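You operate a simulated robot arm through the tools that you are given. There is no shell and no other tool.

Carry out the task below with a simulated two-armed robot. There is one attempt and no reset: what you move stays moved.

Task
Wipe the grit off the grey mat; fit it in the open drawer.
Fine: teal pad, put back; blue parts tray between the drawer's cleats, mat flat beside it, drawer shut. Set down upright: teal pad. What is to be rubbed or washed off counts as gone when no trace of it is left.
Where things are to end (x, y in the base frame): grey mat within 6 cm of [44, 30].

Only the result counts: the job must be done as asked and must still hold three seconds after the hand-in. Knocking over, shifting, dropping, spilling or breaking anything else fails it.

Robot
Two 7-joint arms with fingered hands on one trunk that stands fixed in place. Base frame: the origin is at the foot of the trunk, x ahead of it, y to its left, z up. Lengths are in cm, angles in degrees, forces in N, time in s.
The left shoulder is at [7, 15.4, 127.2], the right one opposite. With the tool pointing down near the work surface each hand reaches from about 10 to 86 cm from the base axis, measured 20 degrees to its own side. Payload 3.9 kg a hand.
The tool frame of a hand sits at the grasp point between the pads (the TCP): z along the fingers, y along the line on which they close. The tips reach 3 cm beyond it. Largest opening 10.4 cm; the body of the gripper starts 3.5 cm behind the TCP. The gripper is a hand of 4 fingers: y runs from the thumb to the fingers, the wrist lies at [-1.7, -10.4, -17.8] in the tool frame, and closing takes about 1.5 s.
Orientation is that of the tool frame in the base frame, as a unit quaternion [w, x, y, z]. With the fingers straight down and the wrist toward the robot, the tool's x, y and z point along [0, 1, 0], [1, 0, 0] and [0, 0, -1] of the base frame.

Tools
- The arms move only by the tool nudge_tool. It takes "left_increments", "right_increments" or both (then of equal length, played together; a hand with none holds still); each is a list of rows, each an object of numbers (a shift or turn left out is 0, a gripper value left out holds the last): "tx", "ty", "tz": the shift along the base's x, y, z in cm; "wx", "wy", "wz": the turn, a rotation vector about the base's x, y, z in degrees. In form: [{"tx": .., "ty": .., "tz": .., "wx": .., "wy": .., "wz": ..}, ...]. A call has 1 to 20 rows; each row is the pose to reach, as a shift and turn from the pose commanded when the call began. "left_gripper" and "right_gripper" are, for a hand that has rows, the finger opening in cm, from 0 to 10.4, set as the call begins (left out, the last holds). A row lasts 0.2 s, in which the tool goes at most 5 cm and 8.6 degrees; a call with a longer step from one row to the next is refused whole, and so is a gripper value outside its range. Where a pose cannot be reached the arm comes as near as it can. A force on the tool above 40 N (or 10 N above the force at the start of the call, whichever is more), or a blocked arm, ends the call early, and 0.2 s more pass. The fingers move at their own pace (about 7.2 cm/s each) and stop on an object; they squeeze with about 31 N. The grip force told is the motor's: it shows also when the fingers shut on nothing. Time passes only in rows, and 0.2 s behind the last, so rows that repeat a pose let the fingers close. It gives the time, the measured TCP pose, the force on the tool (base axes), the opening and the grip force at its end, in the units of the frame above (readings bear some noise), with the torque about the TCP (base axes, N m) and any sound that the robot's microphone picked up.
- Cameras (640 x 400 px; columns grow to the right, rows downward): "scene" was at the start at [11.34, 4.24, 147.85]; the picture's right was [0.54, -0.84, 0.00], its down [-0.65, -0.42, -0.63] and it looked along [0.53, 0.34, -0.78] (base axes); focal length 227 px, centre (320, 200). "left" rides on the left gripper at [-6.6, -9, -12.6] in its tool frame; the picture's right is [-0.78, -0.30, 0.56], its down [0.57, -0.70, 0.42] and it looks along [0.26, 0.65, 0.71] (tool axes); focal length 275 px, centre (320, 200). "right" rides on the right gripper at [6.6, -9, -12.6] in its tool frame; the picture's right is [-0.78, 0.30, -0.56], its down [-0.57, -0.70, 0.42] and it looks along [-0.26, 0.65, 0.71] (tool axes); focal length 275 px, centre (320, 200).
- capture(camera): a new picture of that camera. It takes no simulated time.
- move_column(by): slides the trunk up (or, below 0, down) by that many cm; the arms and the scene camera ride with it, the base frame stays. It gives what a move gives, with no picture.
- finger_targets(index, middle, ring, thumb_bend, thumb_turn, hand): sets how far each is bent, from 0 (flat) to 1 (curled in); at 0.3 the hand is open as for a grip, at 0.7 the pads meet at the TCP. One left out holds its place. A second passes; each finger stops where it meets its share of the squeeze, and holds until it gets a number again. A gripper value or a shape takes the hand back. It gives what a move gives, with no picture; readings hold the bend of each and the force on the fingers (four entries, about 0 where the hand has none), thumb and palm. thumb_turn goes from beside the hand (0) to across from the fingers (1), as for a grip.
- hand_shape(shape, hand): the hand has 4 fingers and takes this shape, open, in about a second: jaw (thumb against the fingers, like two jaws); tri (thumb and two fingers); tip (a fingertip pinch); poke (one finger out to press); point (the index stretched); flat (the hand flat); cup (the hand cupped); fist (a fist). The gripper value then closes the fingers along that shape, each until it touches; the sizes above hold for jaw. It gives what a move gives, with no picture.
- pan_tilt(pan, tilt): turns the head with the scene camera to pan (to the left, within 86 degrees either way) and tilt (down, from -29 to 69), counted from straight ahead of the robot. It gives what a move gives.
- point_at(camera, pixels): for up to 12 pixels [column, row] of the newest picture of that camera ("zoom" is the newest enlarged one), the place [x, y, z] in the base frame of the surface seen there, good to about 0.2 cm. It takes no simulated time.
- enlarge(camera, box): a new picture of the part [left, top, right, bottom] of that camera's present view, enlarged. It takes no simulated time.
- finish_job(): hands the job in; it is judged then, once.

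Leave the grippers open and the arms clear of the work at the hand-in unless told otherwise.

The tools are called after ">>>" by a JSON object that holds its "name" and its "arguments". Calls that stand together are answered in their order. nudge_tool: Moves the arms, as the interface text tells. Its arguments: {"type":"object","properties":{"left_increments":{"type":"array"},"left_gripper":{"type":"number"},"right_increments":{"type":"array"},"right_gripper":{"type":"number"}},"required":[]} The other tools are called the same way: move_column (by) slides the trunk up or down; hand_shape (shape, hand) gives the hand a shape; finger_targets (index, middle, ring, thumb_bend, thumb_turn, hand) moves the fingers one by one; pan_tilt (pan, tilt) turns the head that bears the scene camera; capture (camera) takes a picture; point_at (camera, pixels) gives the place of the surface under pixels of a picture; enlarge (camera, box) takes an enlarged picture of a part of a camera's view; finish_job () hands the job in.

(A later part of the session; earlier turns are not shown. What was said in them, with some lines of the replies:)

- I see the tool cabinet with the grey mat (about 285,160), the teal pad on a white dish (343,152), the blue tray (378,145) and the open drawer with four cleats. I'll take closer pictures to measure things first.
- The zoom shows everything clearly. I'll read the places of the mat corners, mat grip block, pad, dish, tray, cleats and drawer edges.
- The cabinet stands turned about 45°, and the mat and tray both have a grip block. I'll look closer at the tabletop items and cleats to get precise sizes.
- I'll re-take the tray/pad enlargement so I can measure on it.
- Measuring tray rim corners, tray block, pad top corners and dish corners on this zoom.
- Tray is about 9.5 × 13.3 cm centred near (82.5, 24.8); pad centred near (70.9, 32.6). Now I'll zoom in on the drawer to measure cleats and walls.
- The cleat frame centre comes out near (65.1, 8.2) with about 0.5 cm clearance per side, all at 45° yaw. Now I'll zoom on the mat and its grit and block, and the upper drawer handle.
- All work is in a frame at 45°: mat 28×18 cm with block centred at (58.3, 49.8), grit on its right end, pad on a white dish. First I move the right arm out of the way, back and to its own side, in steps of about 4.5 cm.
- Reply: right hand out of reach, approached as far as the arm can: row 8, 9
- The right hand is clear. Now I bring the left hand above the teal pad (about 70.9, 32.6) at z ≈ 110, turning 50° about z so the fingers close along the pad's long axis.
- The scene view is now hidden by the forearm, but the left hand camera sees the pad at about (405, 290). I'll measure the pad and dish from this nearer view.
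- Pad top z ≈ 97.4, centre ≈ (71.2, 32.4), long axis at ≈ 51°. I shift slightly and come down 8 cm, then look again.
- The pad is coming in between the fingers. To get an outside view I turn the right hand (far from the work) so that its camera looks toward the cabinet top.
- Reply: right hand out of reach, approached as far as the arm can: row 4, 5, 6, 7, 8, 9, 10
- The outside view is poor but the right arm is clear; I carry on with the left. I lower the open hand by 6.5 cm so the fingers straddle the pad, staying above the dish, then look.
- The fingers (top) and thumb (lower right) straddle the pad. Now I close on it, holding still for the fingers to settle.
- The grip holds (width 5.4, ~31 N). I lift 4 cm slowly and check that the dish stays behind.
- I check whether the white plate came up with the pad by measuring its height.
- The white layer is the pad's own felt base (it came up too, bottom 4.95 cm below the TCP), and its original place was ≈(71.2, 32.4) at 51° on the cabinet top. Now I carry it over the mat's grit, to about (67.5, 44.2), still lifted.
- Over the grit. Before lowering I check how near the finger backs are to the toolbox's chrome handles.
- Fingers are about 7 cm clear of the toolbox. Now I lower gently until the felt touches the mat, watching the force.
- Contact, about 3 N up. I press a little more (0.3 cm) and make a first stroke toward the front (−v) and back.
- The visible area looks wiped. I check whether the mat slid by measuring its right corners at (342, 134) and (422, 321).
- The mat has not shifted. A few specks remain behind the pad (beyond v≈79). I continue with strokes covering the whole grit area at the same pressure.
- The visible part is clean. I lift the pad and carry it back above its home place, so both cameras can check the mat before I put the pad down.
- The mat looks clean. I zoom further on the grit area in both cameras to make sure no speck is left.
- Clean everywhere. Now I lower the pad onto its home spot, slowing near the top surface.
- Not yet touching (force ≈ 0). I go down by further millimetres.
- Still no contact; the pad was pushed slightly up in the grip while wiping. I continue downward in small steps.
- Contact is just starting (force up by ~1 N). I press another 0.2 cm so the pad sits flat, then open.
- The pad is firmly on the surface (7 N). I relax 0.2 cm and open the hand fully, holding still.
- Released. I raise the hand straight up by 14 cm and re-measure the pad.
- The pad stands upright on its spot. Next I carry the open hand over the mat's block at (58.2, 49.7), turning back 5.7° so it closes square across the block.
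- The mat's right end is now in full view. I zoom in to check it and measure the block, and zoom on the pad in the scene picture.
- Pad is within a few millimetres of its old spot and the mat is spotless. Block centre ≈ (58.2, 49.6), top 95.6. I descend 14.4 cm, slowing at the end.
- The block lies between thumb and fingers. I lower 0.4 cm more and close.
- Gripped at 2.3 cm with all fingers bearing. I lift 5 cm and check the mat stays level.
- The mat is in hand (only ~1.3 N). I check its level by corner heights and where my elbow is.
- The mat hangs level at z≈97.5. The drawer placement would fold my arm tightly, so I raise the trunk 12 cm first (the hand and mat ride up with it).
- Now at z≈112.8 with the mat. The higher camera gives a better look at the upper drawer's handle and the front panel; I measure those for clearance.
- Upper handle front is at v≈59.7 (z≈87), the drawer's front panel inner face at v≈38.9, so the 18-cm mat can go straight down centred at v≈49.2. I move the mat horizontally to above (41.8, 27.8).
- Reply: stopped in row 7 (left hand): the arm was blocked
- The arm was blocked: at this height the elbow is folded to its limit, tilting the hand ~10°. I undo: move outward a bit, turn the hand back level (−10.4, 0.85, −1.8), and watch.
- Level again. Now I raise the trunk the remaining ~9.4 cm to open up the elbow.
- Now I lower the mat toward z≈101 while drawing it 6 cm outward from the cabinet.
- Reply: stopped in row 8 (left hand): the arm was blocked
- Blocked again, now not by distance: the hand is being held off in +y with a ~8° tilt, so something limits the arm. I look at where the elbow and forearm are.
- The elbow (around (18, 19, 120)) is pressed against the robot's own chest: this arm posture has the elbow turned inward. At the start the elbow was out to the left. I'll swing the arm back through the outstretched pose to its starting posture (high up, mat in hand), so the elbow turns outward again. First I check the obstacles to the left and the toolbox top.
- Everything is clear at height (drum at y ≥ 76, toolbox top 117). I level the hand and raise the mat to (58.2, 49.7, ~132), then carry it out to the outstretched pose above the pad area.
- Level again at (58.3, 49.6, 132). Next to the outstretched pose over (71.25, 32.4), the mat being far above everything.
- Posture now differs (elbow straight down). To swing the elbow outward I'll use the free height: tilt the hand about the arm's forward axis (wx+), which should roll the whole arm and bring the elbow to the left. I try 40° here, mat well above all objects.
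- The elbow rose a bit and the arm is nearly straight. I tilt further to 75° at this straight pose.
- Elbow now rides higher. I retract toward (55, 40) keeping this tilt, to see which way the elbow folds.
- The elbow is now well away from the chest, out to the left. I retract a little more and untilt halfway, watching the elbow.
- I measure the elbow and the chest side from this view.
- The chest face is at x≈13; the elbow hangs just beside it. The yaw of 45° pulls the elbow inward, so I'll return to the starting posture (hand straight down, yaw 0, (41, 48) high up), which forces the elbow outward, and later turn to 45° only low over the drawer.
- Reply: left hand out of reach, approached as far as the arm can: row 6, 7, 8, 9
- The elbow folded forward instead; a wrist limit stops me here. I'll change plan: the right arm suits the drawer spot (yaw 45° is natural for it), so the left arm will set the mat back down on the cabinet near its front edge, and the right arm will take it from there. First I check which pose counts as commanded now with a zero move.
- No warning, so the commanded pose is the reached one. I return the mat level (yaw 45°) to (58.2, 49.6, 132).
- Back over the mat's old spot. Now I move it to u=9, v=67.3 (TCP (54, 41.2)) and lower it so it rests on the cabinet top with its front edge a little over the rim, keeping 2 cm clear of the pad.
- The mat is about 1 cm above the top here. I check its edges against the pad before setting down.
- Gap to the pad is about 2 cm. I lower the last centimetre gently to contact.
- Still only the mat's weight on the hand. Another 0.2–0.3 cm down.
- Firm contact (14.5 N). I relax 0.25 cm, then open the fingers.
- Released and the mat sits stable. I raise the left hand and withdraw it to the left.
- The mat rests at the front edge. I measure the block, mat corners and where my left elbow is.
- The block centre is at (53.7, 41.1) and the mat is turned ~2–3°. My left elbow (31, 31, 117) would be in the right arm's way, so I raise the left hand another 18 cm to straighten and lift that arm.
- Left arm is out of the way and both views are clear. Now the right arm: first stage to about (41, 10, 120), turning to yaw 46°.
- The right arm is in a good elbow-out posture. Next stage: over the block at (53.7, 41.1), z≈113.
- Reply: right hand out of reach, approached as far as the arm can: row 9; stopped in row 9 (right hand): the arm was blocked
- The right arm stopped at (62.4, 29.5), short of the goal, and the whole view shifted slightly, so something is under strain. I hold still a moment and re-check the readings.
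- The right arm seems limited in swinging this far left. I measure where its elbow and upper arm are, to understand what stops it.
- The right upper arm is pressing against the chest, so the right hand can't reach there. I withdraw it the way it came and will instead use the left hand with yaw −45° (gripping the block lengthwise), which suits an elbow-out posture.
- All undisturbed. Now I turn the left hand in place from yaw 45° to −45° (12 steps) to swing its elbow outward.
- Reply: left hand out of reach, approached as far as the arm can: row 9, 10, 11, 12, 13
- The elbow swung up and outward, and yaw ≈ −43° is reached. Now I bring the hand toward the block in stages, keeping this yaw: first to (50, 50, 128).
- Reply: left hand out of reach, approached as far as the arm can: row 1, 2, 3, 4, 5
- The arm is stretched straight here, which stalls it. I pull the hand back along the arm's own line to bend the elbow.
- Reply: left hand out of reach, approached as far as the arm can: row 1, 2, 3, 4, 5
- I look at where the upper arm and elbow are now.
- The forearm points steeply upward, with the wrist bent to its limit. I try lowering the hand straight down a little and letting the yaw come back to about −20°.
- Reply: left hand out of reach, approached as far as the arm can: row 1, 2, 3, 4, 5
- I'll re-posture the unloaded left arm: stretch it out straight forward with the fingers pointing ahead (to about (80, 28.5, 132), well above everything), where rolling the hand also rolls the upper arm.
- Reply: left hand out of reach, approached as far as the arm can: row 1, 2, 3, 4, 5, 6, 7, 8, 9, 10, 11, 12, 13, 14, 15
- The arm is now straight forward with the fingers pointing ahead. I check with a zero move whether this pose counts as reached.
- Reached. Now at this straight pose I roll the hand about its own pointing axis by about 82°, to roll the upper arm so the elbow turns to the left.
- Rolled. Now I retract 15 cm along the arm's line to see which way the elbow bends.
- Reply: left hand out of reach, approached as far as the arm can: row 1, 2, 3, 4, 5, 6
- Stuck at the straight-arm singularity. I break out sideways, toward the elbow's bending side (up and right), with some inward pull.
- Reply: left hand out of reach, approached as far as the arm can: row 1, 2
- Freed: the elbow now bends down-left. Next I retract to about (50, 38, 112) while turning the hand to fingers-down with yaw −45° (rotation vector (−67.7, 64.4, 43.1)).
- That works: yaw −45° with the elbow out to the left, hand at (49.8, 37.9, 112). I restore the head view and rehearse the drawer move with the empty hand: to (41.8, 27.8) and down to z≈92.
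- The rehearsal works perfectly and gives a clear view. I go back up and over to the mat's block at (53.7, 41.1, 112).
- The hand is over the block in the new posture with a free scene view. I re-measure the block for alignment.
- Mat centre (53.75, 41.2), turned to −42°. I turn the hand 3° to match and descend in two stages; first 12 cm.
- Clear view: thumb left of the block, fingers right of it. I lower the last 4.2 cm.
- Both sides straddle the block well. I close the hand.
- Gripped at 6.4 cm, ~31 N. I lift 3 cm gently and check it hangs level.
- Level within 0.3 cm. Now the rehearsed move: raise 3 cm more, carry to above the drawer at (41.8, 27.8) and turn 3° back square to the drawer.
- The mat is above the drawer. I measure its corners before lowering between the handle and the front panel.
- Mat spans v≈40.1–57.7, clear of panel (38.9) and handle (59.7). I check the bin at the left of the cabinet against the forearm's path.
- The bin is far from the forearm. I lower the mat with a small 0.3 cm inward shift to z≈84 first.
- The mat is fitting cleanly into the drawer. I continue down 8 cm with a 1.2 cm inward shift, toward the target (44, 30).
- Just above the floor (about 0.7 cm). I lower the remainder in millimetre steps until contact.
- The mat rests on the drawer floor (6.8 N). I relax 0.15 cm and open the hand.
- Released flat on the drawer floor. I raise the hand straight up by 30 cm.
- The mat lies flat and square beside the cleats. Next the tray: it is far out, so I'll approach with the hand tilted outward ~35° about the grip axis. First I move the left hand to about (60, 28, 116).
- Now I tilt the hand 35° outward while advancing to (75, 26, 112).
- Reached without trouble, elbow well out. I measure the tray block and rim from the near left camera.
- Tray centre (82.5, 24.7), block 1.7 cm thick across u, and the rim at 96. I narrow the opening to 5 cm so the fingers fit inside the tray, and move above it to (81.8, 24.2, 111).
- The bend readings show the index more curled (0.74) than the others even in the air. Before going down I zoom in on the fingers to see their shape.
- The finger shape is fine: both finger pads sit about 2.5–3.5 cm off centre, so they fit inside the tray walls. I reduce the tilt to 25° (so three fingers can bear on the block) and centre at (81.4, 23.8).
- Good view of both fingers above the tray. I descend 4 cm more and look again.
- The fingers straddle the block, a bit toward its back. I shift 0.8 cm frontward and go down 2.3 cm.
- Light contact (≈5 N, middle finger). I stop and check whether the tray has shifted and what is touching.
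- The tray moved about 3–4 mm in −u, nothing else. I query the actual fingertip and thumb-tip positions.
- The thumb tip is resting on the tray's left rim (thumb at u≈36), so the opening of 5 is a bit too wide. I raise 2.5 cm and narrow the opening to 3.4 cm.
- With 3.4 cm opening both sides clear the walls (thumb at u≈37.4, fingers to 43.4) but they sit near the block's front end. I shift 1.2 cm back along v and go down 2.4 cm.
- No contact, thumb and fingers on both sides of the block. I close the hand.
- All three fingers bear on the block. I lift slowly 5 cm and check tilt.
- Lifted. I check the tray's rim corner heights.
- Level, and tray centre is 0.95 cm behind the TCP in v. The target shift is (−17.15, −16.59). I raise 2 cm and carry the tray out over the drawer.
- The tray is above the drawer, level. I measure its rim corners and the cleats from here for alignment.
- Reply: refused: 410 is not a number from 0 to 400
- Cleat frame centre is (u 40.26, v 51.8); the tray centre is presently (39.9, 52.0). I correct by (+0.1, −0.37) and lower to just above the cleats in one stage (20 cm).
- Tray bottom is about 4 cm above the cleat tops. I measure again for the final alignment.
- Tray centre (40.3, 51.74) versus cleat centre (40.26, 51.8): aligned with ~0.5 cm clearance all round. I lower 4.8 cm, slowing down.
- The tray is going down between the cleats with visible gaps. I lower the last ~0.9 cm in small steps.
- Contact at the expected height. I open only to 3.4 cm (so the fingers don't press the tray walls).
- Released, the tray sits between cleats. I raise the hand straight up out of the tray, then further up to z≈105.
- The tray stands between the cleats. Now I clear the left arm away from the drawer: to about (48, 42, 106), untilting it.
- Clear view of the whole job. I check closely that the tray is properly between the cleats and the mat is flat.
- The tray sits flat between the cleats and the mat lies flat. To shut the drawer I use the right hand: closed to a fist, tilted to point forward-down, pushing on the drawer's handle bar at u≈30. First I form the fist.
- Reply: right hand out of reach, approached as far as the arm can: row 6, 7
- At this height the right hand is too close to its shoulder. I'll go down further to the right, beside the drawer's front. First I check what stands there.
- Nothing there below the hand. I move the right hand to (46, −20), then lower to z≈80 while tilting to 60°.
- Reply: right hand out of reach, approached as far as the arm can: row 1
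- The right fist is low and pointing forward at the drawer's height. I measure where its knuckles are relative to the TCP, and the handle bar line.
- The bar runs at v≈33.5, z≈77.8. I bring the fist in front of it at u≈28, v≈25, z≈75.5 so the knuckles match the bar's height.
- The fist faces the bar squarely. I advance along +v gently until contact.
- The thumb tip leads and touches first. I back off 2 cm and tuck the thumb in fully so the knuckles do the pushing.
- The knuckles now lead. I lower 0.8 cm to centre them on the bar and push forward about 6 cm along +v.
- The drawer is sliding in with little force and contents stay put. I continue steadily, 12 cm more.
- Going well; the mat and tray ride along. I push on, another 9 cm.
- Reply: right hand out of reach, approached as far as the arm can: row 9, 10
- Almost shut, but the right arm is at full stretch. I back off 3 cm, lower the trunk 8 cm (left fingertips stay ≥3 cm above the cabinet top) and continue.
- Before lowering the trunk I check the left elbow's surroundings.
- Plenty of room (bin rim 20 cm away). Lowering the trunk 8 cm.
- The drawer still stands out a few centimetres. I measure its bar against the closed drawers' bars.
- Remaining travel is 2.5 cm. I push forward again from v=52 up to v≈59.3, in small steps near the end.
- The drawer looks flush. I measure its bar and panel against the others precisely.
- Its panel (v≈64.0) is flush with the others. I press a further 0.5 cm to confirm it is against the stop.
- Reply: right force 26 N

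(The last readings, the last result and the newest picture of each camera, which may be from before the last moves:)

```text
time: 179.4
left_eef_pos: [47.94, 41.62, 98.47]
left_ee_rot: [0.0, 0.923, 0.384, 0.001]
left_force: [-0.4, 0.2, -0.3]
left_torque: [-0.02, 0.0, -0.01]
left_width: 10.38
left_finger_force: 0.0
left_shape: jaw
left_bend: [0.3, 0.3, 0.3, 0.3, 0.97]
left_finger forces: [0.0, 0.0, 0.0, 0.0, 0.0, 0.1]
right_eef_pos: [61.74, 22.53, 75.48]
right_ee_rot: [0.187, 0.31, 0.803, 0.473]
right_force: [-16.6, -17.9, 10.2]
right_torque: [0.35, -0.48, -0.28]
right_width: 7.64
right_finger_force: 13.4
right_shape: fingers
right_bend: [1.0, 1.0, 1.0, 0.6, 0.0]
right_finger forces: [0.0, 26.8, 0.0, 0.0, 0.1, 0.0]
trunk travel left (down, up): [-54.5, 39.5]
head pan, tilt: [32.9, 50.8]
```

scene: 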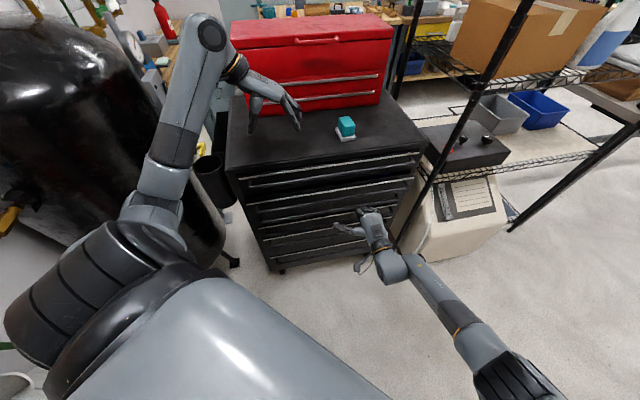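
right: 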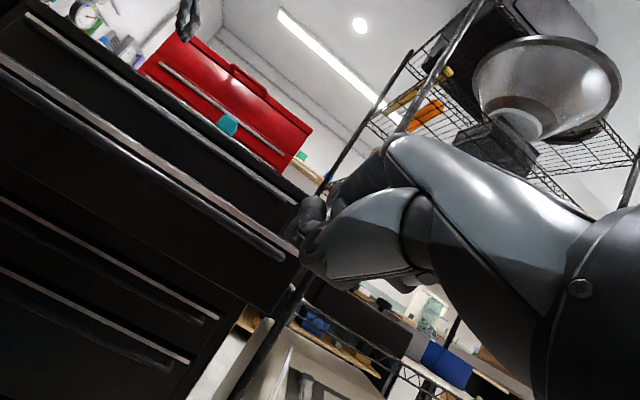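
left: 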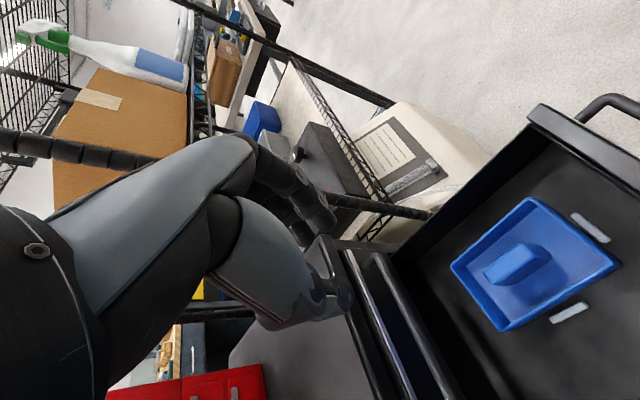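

Firm stop (24 N): the drawer is shut. I withdraw the right fist straight back, slowly.

>>> {"name": "nudge_tool", "arguments": {"right_increments": [{"tx": -0.4, "ty": -0.4}, {"tx": -1.0, "ty": -1.0}, {"tx": -1.8, "ty": -1.8}, {"tx": -2.8, "ty": -2.8}, {"tx": -4, "ty": -4}, {"tx": -5.5, "ty": -5.5}, {"tx": -7, "ty": -7}, {"tx": -8.5, "ty": -8.5}, {"tx": -10, "ty": -10}, {"tx": -10, "ty": -10}]}}

>>> {"name": "capture", "arguments": {"camera": "scene"}}

>>> {"name": "enlarge", "arguments": {"camera": "scene", "box": [225, 140, 445, 290]}}

```text
time: 181.6
left_eef_pos: [48.24, 41.88, 98.04]
left_ee_rot: [0.0, 0.924, 0.383, -0.002]
left_force: [-0.2, 0.1, -0.4]
left_torque: [-0.01, 0.06, 0.03]
left_width: 10.36
left_finger_force: 0.1
left_shape: jaw
left_bend: [0.3, 0.3, 0.3, 0.3, 0.97]
left_finger forces: [0.0, 0.1, 0.0, 0.0, 0.0, 0.1]
right_eef_pos: [52.02, 12.69, 75.13]
right_ee_rot: [0.185, 0.31, 0.805, 0.471]
right_force: [-0.8, 0.0, -0.5]
right_torque: [0.0, 0.0, 0.03]
right_width: 7.64
right_finger_force: 0.1
right_shape: fingers
right_bend: [1.0, 1.0, 1.0, 0.6, 0.0]
right_finger forces: [0.0, 0.0, 0.1, 0.0, 0.1, 0.0]
trunk travel left (down, up): [-54.5, 39.5]
head pan, tilt: [32.9, 50.8]
```

```text
taken
```

scene: 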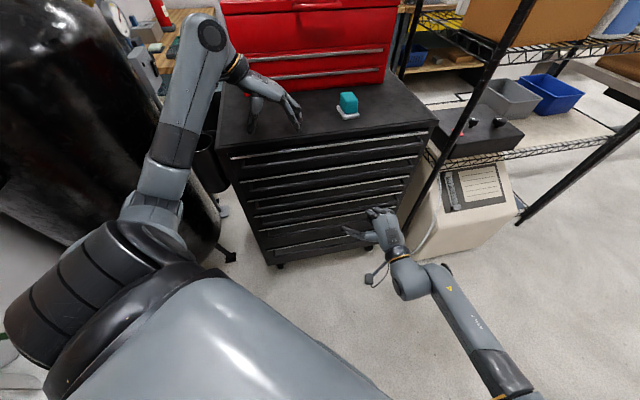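

```text
2.67 times, centred on (335, 215) of scene
```

zoom: 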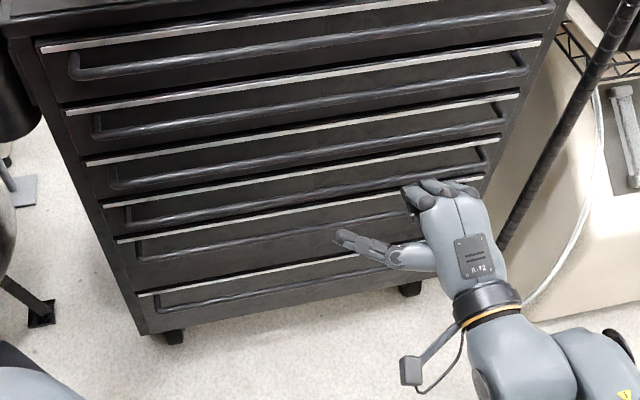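

The drawer stays shut. Now I clear the right arm: sideways to the right, then up, and reopen that hand.

>>> {"name": "nudge_tool", "arguments": {"right_increments": [{"tx": -0.6, "ty": -3.8}, {"tx": -1.2, "ty": -7.6}, {"tx": -1.8, "ty": -11.4}, {"tx": -2.4, "ty": -15.2}, {"tx": -3, "ty": -19}, {"tx": -3.6, "ty": -22.8}, {"tx": -4.2, "ty": -26.6}, {"tx": -4.5, "ty": -30.5}, {"tx": -4.5, "ty": -30.5, "tz": 3, "wx": -4, "wy": 4}, {"tx": -4.5, "ty": -30.5, "tz": 6, "wx": -8, "wy": 8}, {"tx": -4.5, "ty": -30.5, "tz": 9, "wx": -12, "wy": 12}, {"tx": -4.5, "ty": -30.5, "tz": 12, "wx": -16, "wy": 16}, {"tx": -4.5, "ty": -30.5, "tz": 15, "wx": -20, "wy": 20}, {"tx": -4.5, "ty": -30.5, "tz": 18, "wx": -24, "wy": 24}, {"tx": -4.5, "ty": -30.5, "tz": 18, "wx": -24, "wy": 24}]}}

>>> {"name": "hand_shape", "arguments": {"hand": "right", "shape": "jaw"}}

>>> {"name": "capture", "arguments": {"camera": "scene"}}

```text
time: 185.0
left_eef_pos: [48.24, 41.68, 98.07]
left_ee_rot: [0.001, 0.924, 0.383, -0.001]
left_force: [-0.8, 0.6, -0.2]
left_torque: [0.02, -0.05, 0.0]
left_width: 10.36
left_finger_force: 0.0
left_shape: jaw
left_bend: [0.3, 0.3, 0.3, 0.3, 0.97]
left_finger forces: [0.0, 0.0, 0.1, 0.0, 0.0, 0.0]
right_eef_pos: [42.13, -19.47, 81.59]
right_ee_rot: [-0.044, 0.416, 0.891, 0.178]
right_force: [0.6, 0.5, 0.0]
right_torque: [0.03, 0.0, 0.01]
right_width: 7.62
right_finger_force: 0.0
right_shape: fingers
right_bend: [1.0, 1.0, 1.0, 0.6, 0.0]
right_finger forces: [0.0, 0.1, 0.1, 0.0, 0.0, 0.1]
right hand out of reach, approached as far as the arm can: row 13, 14, 15
trunk travel left (down, up): [-54.5, 39.5]
head pan, tilt: [32.9, 50.8]
stopped in row 15 (right hand): the arm was blocked; the commanded pose is now the measured one
```

```text
time: 185.9
left_eef_pos: [48.17, 41.86, 98.02]
left_ee_rot: [-0.001, 0.923, 0.384, -0.002]
left_force: [-1.4, 0.2, 0.4]
left_torque: [0.02, -0.03, 0.03]
left_width: 10.37
left_finger_force: 0.0
left_shape: jaw
left_bend: [0.3, 0.3, 0.3, 0.3, 0.97]
left_finger forces: [0.1, 0.0, 0.1, 0.0, 0.0, 0.0]
right_eef_pos: [42.2, -19.35, 81.63]
right_ee_rot: [-0.044, 0.416, 0.891, 0.177]
right_force: [-0.5, -0.8, 1.1]
right_torque: [0.0, -0.02, -0.02]
right_width: 10.37
right_finger_force: 0.0
right_shape: jaw
right_bend: [0.3, 0.3, 0.3, 0.3, 0.97]
right_finger forces: [0.1, 0.0, 0.0, 0.1, 0.1, 0.0]
trunk travel left (down, up): [-54.5, 39.5]
head pan, tilt: [32.9, 50.8]
```

```text
taken
```

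scene: 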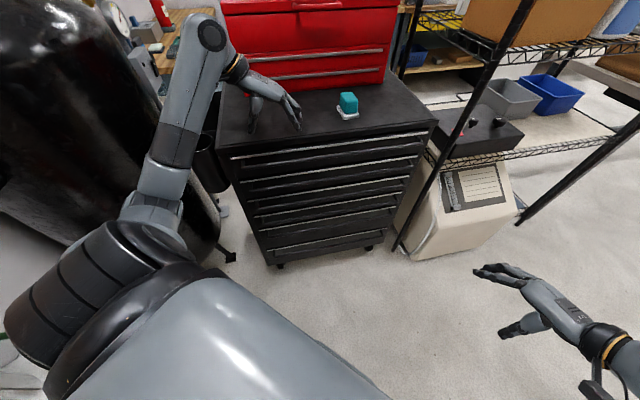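

The right hand is open and clear. I raise the trunk 15 cm to lift both hands off, then move the left hand away from the cabinet.

>>> {"name": "move_column", "arguments": {"by": 15}}

>>> {"name": "nudge_tool", "arguments": {"left_increments": [{"tx": -2, "ty": -1}, {"tx": -4, "ty": -2}, {"tx": -6, "ty": -3}, {"tx": -8, "ty": -4}, {"tx": -10, "ty": -4}, {"tx": -12, "ty": -4}, {"tx": -12, "ty": -4}]}}

>>> {"name": "capture", "arguments": {"camera": "scene"}}

```text
time: 187.7
left_eef_pos: [48.2, 41.76, 113.09]
left_ee_rot: [-0.001, 0.924, 0.383, -0.001]
left_force: [0.0, -0.2, 0.1]
left_torque: [0.0, 0.03, 0.01]
left_width: 10.37
left_finger_force: 0.1
left_shape: jaw
left_bend: [0.3, 0.3, 0.3, 0.3, 0.97]
left_finger forces: [0.1, 0.0, 0.0, 0.0, 0.1, 0.1]
right_eef_pos: [42.2, -19.37, 96.59]
right_ee_rot: [-0.043, 0.416, 0.891, 0.178]
right_force: [0.5, 1.2, -0.5]
right_torque: [0.03, -0.01, 0.03]
right_width: 10.38
right_finger_force: 0.1
right_shape: jaw
right_bend: [0.3, 0.3, 0.3, 0.3, 0.97]
right_finger forces: [0.0, 0.0, 0.1, 0.0, 0.0, 0.0]
trunk travel left (down, up): [-69.5, 24.5]
head pan, tilt: [32.9, 50.8]
```

```text
time: 189.2
left_eef_pos: [36.41, 37.8, 113.24]
left_ee_rot: [0.0, 0.924, 0.383, -0.002]
left_force: [0.7, -0.3, -0.4]
left_torque: [0.02, -0.01, -0.01]
left_width: 10.37
left_finger_force: 0.0
left_shape: jaw
left_bend: [0.3, 0.3, 0.3, 0.3, 0.97]
left_finger forces: [0.0, 0.0, 0.0, 0.0, 0.1, 0.0]
right_eef_pos: [42.22, -19.39, 96.56]
right_ee_rot: [-0.043, 0.415, 0.891, 0.177]
right_force: [-0.4, 0.1, 0.3]
right_torque: [-0.04, -0.02, 0.01]
right_width: 10.36
right_finger_force: 0.0
right_shape: jaw
right_bend: [0.3, 0.3, 0.3, 0.3, 0.97]
right_finger forces: [0.0, 0.0, 0.0, 0.1, 0.0, 0.0]
trunk travel left (down, up): [-69.5, 24.5]
head pan, tilt: [32.9, 50.8]
```

```text
taken
```

scene: 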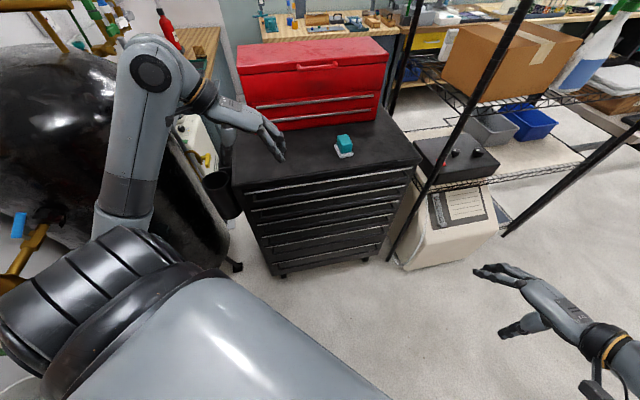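

Both arms are clear. Final check of the pad and the shut drawer.

>>> {"name": "enlarge", "arguments": {"camera": "scene", "box": [300, 110, 400, 180]}}

>>> {"name": "point_at", "arguments": {"camera": "zoom", "pixels": [[245, 165], [330, 155], [345, 200], [265, 215], [255, 250], [350, 275], [268, 300], [300, 180]]}}

>>> {"name": "enlarge", "arguments": {"camera": "scene", "box": [225, 160, 425, 280]}}

```text
5.71 times, centred on (350, 145) of scene
```

zoom: 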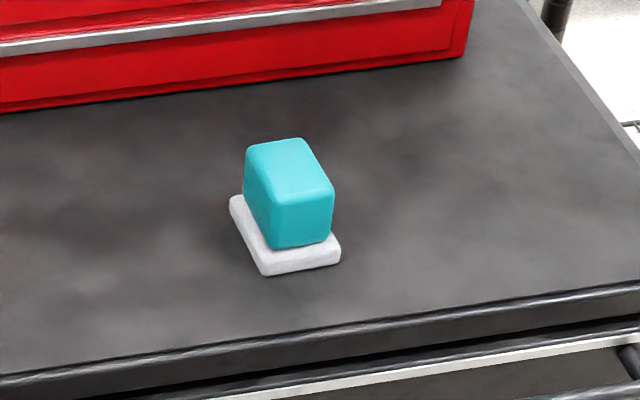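

```text
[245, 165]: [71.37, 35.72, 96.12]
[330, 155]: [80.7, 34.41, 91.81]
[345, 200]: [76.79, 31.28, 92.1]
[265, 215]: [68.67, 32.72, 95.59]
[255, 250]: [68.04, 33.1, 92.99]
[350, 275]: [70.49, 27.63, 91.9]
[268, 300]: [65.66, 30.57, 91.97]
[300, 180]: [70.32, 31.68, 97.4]
```

```text
3.20 times, centred on (325, 220) of scene
```

zoom: 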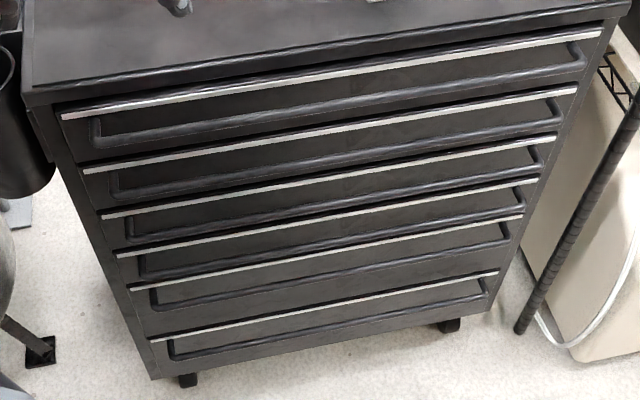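

The drawer is flush with the others. The pad stands upright on its old spot, both hands are open, and the arms are clear. I laid the mat flat about 1.6 cm from (44, 30) while the drawer was open. Shutting the drawer, as asked, then carried it inward with the drawer. I hand the job in.

>>> {"name": "finish_job", "arguments": {}}

```text
The job is handed in.
```

I wiped the mat, packed it and the tray in the drawer, shut the drawer and handed the job in. One requirement may conflict: the mat's end position.

- **Mat position:** I set the mat down about 1.6 cm from (44, 30) while the drawer was open. Shutting the drawer then carried it inward to roughly (62, 48). (44, 30) lies outside the closed cabinet, so both can't hold at once. I took the target as the mat's place in the open drawer.
- **Grit:** close-up views after wiping showed no specks left on the mat.
- **Teal pad:** it is back upright within a few millimetres of where it started. The white layer under it is its own felt base.
- **Blue tray:** it sat flat between the four cleats, about 0.3 cm off centre, when I last measured it with the drawer open.
- **Drawer:** its front is flush with the other drawers, and it met a firm stop when I pushed it home. I could not see the mat and tray during the last part of the push, but they had not shifted when last visible.

Both grippers are open and both arms are clear of the cabinet. Nothing was knocked over or dropped.
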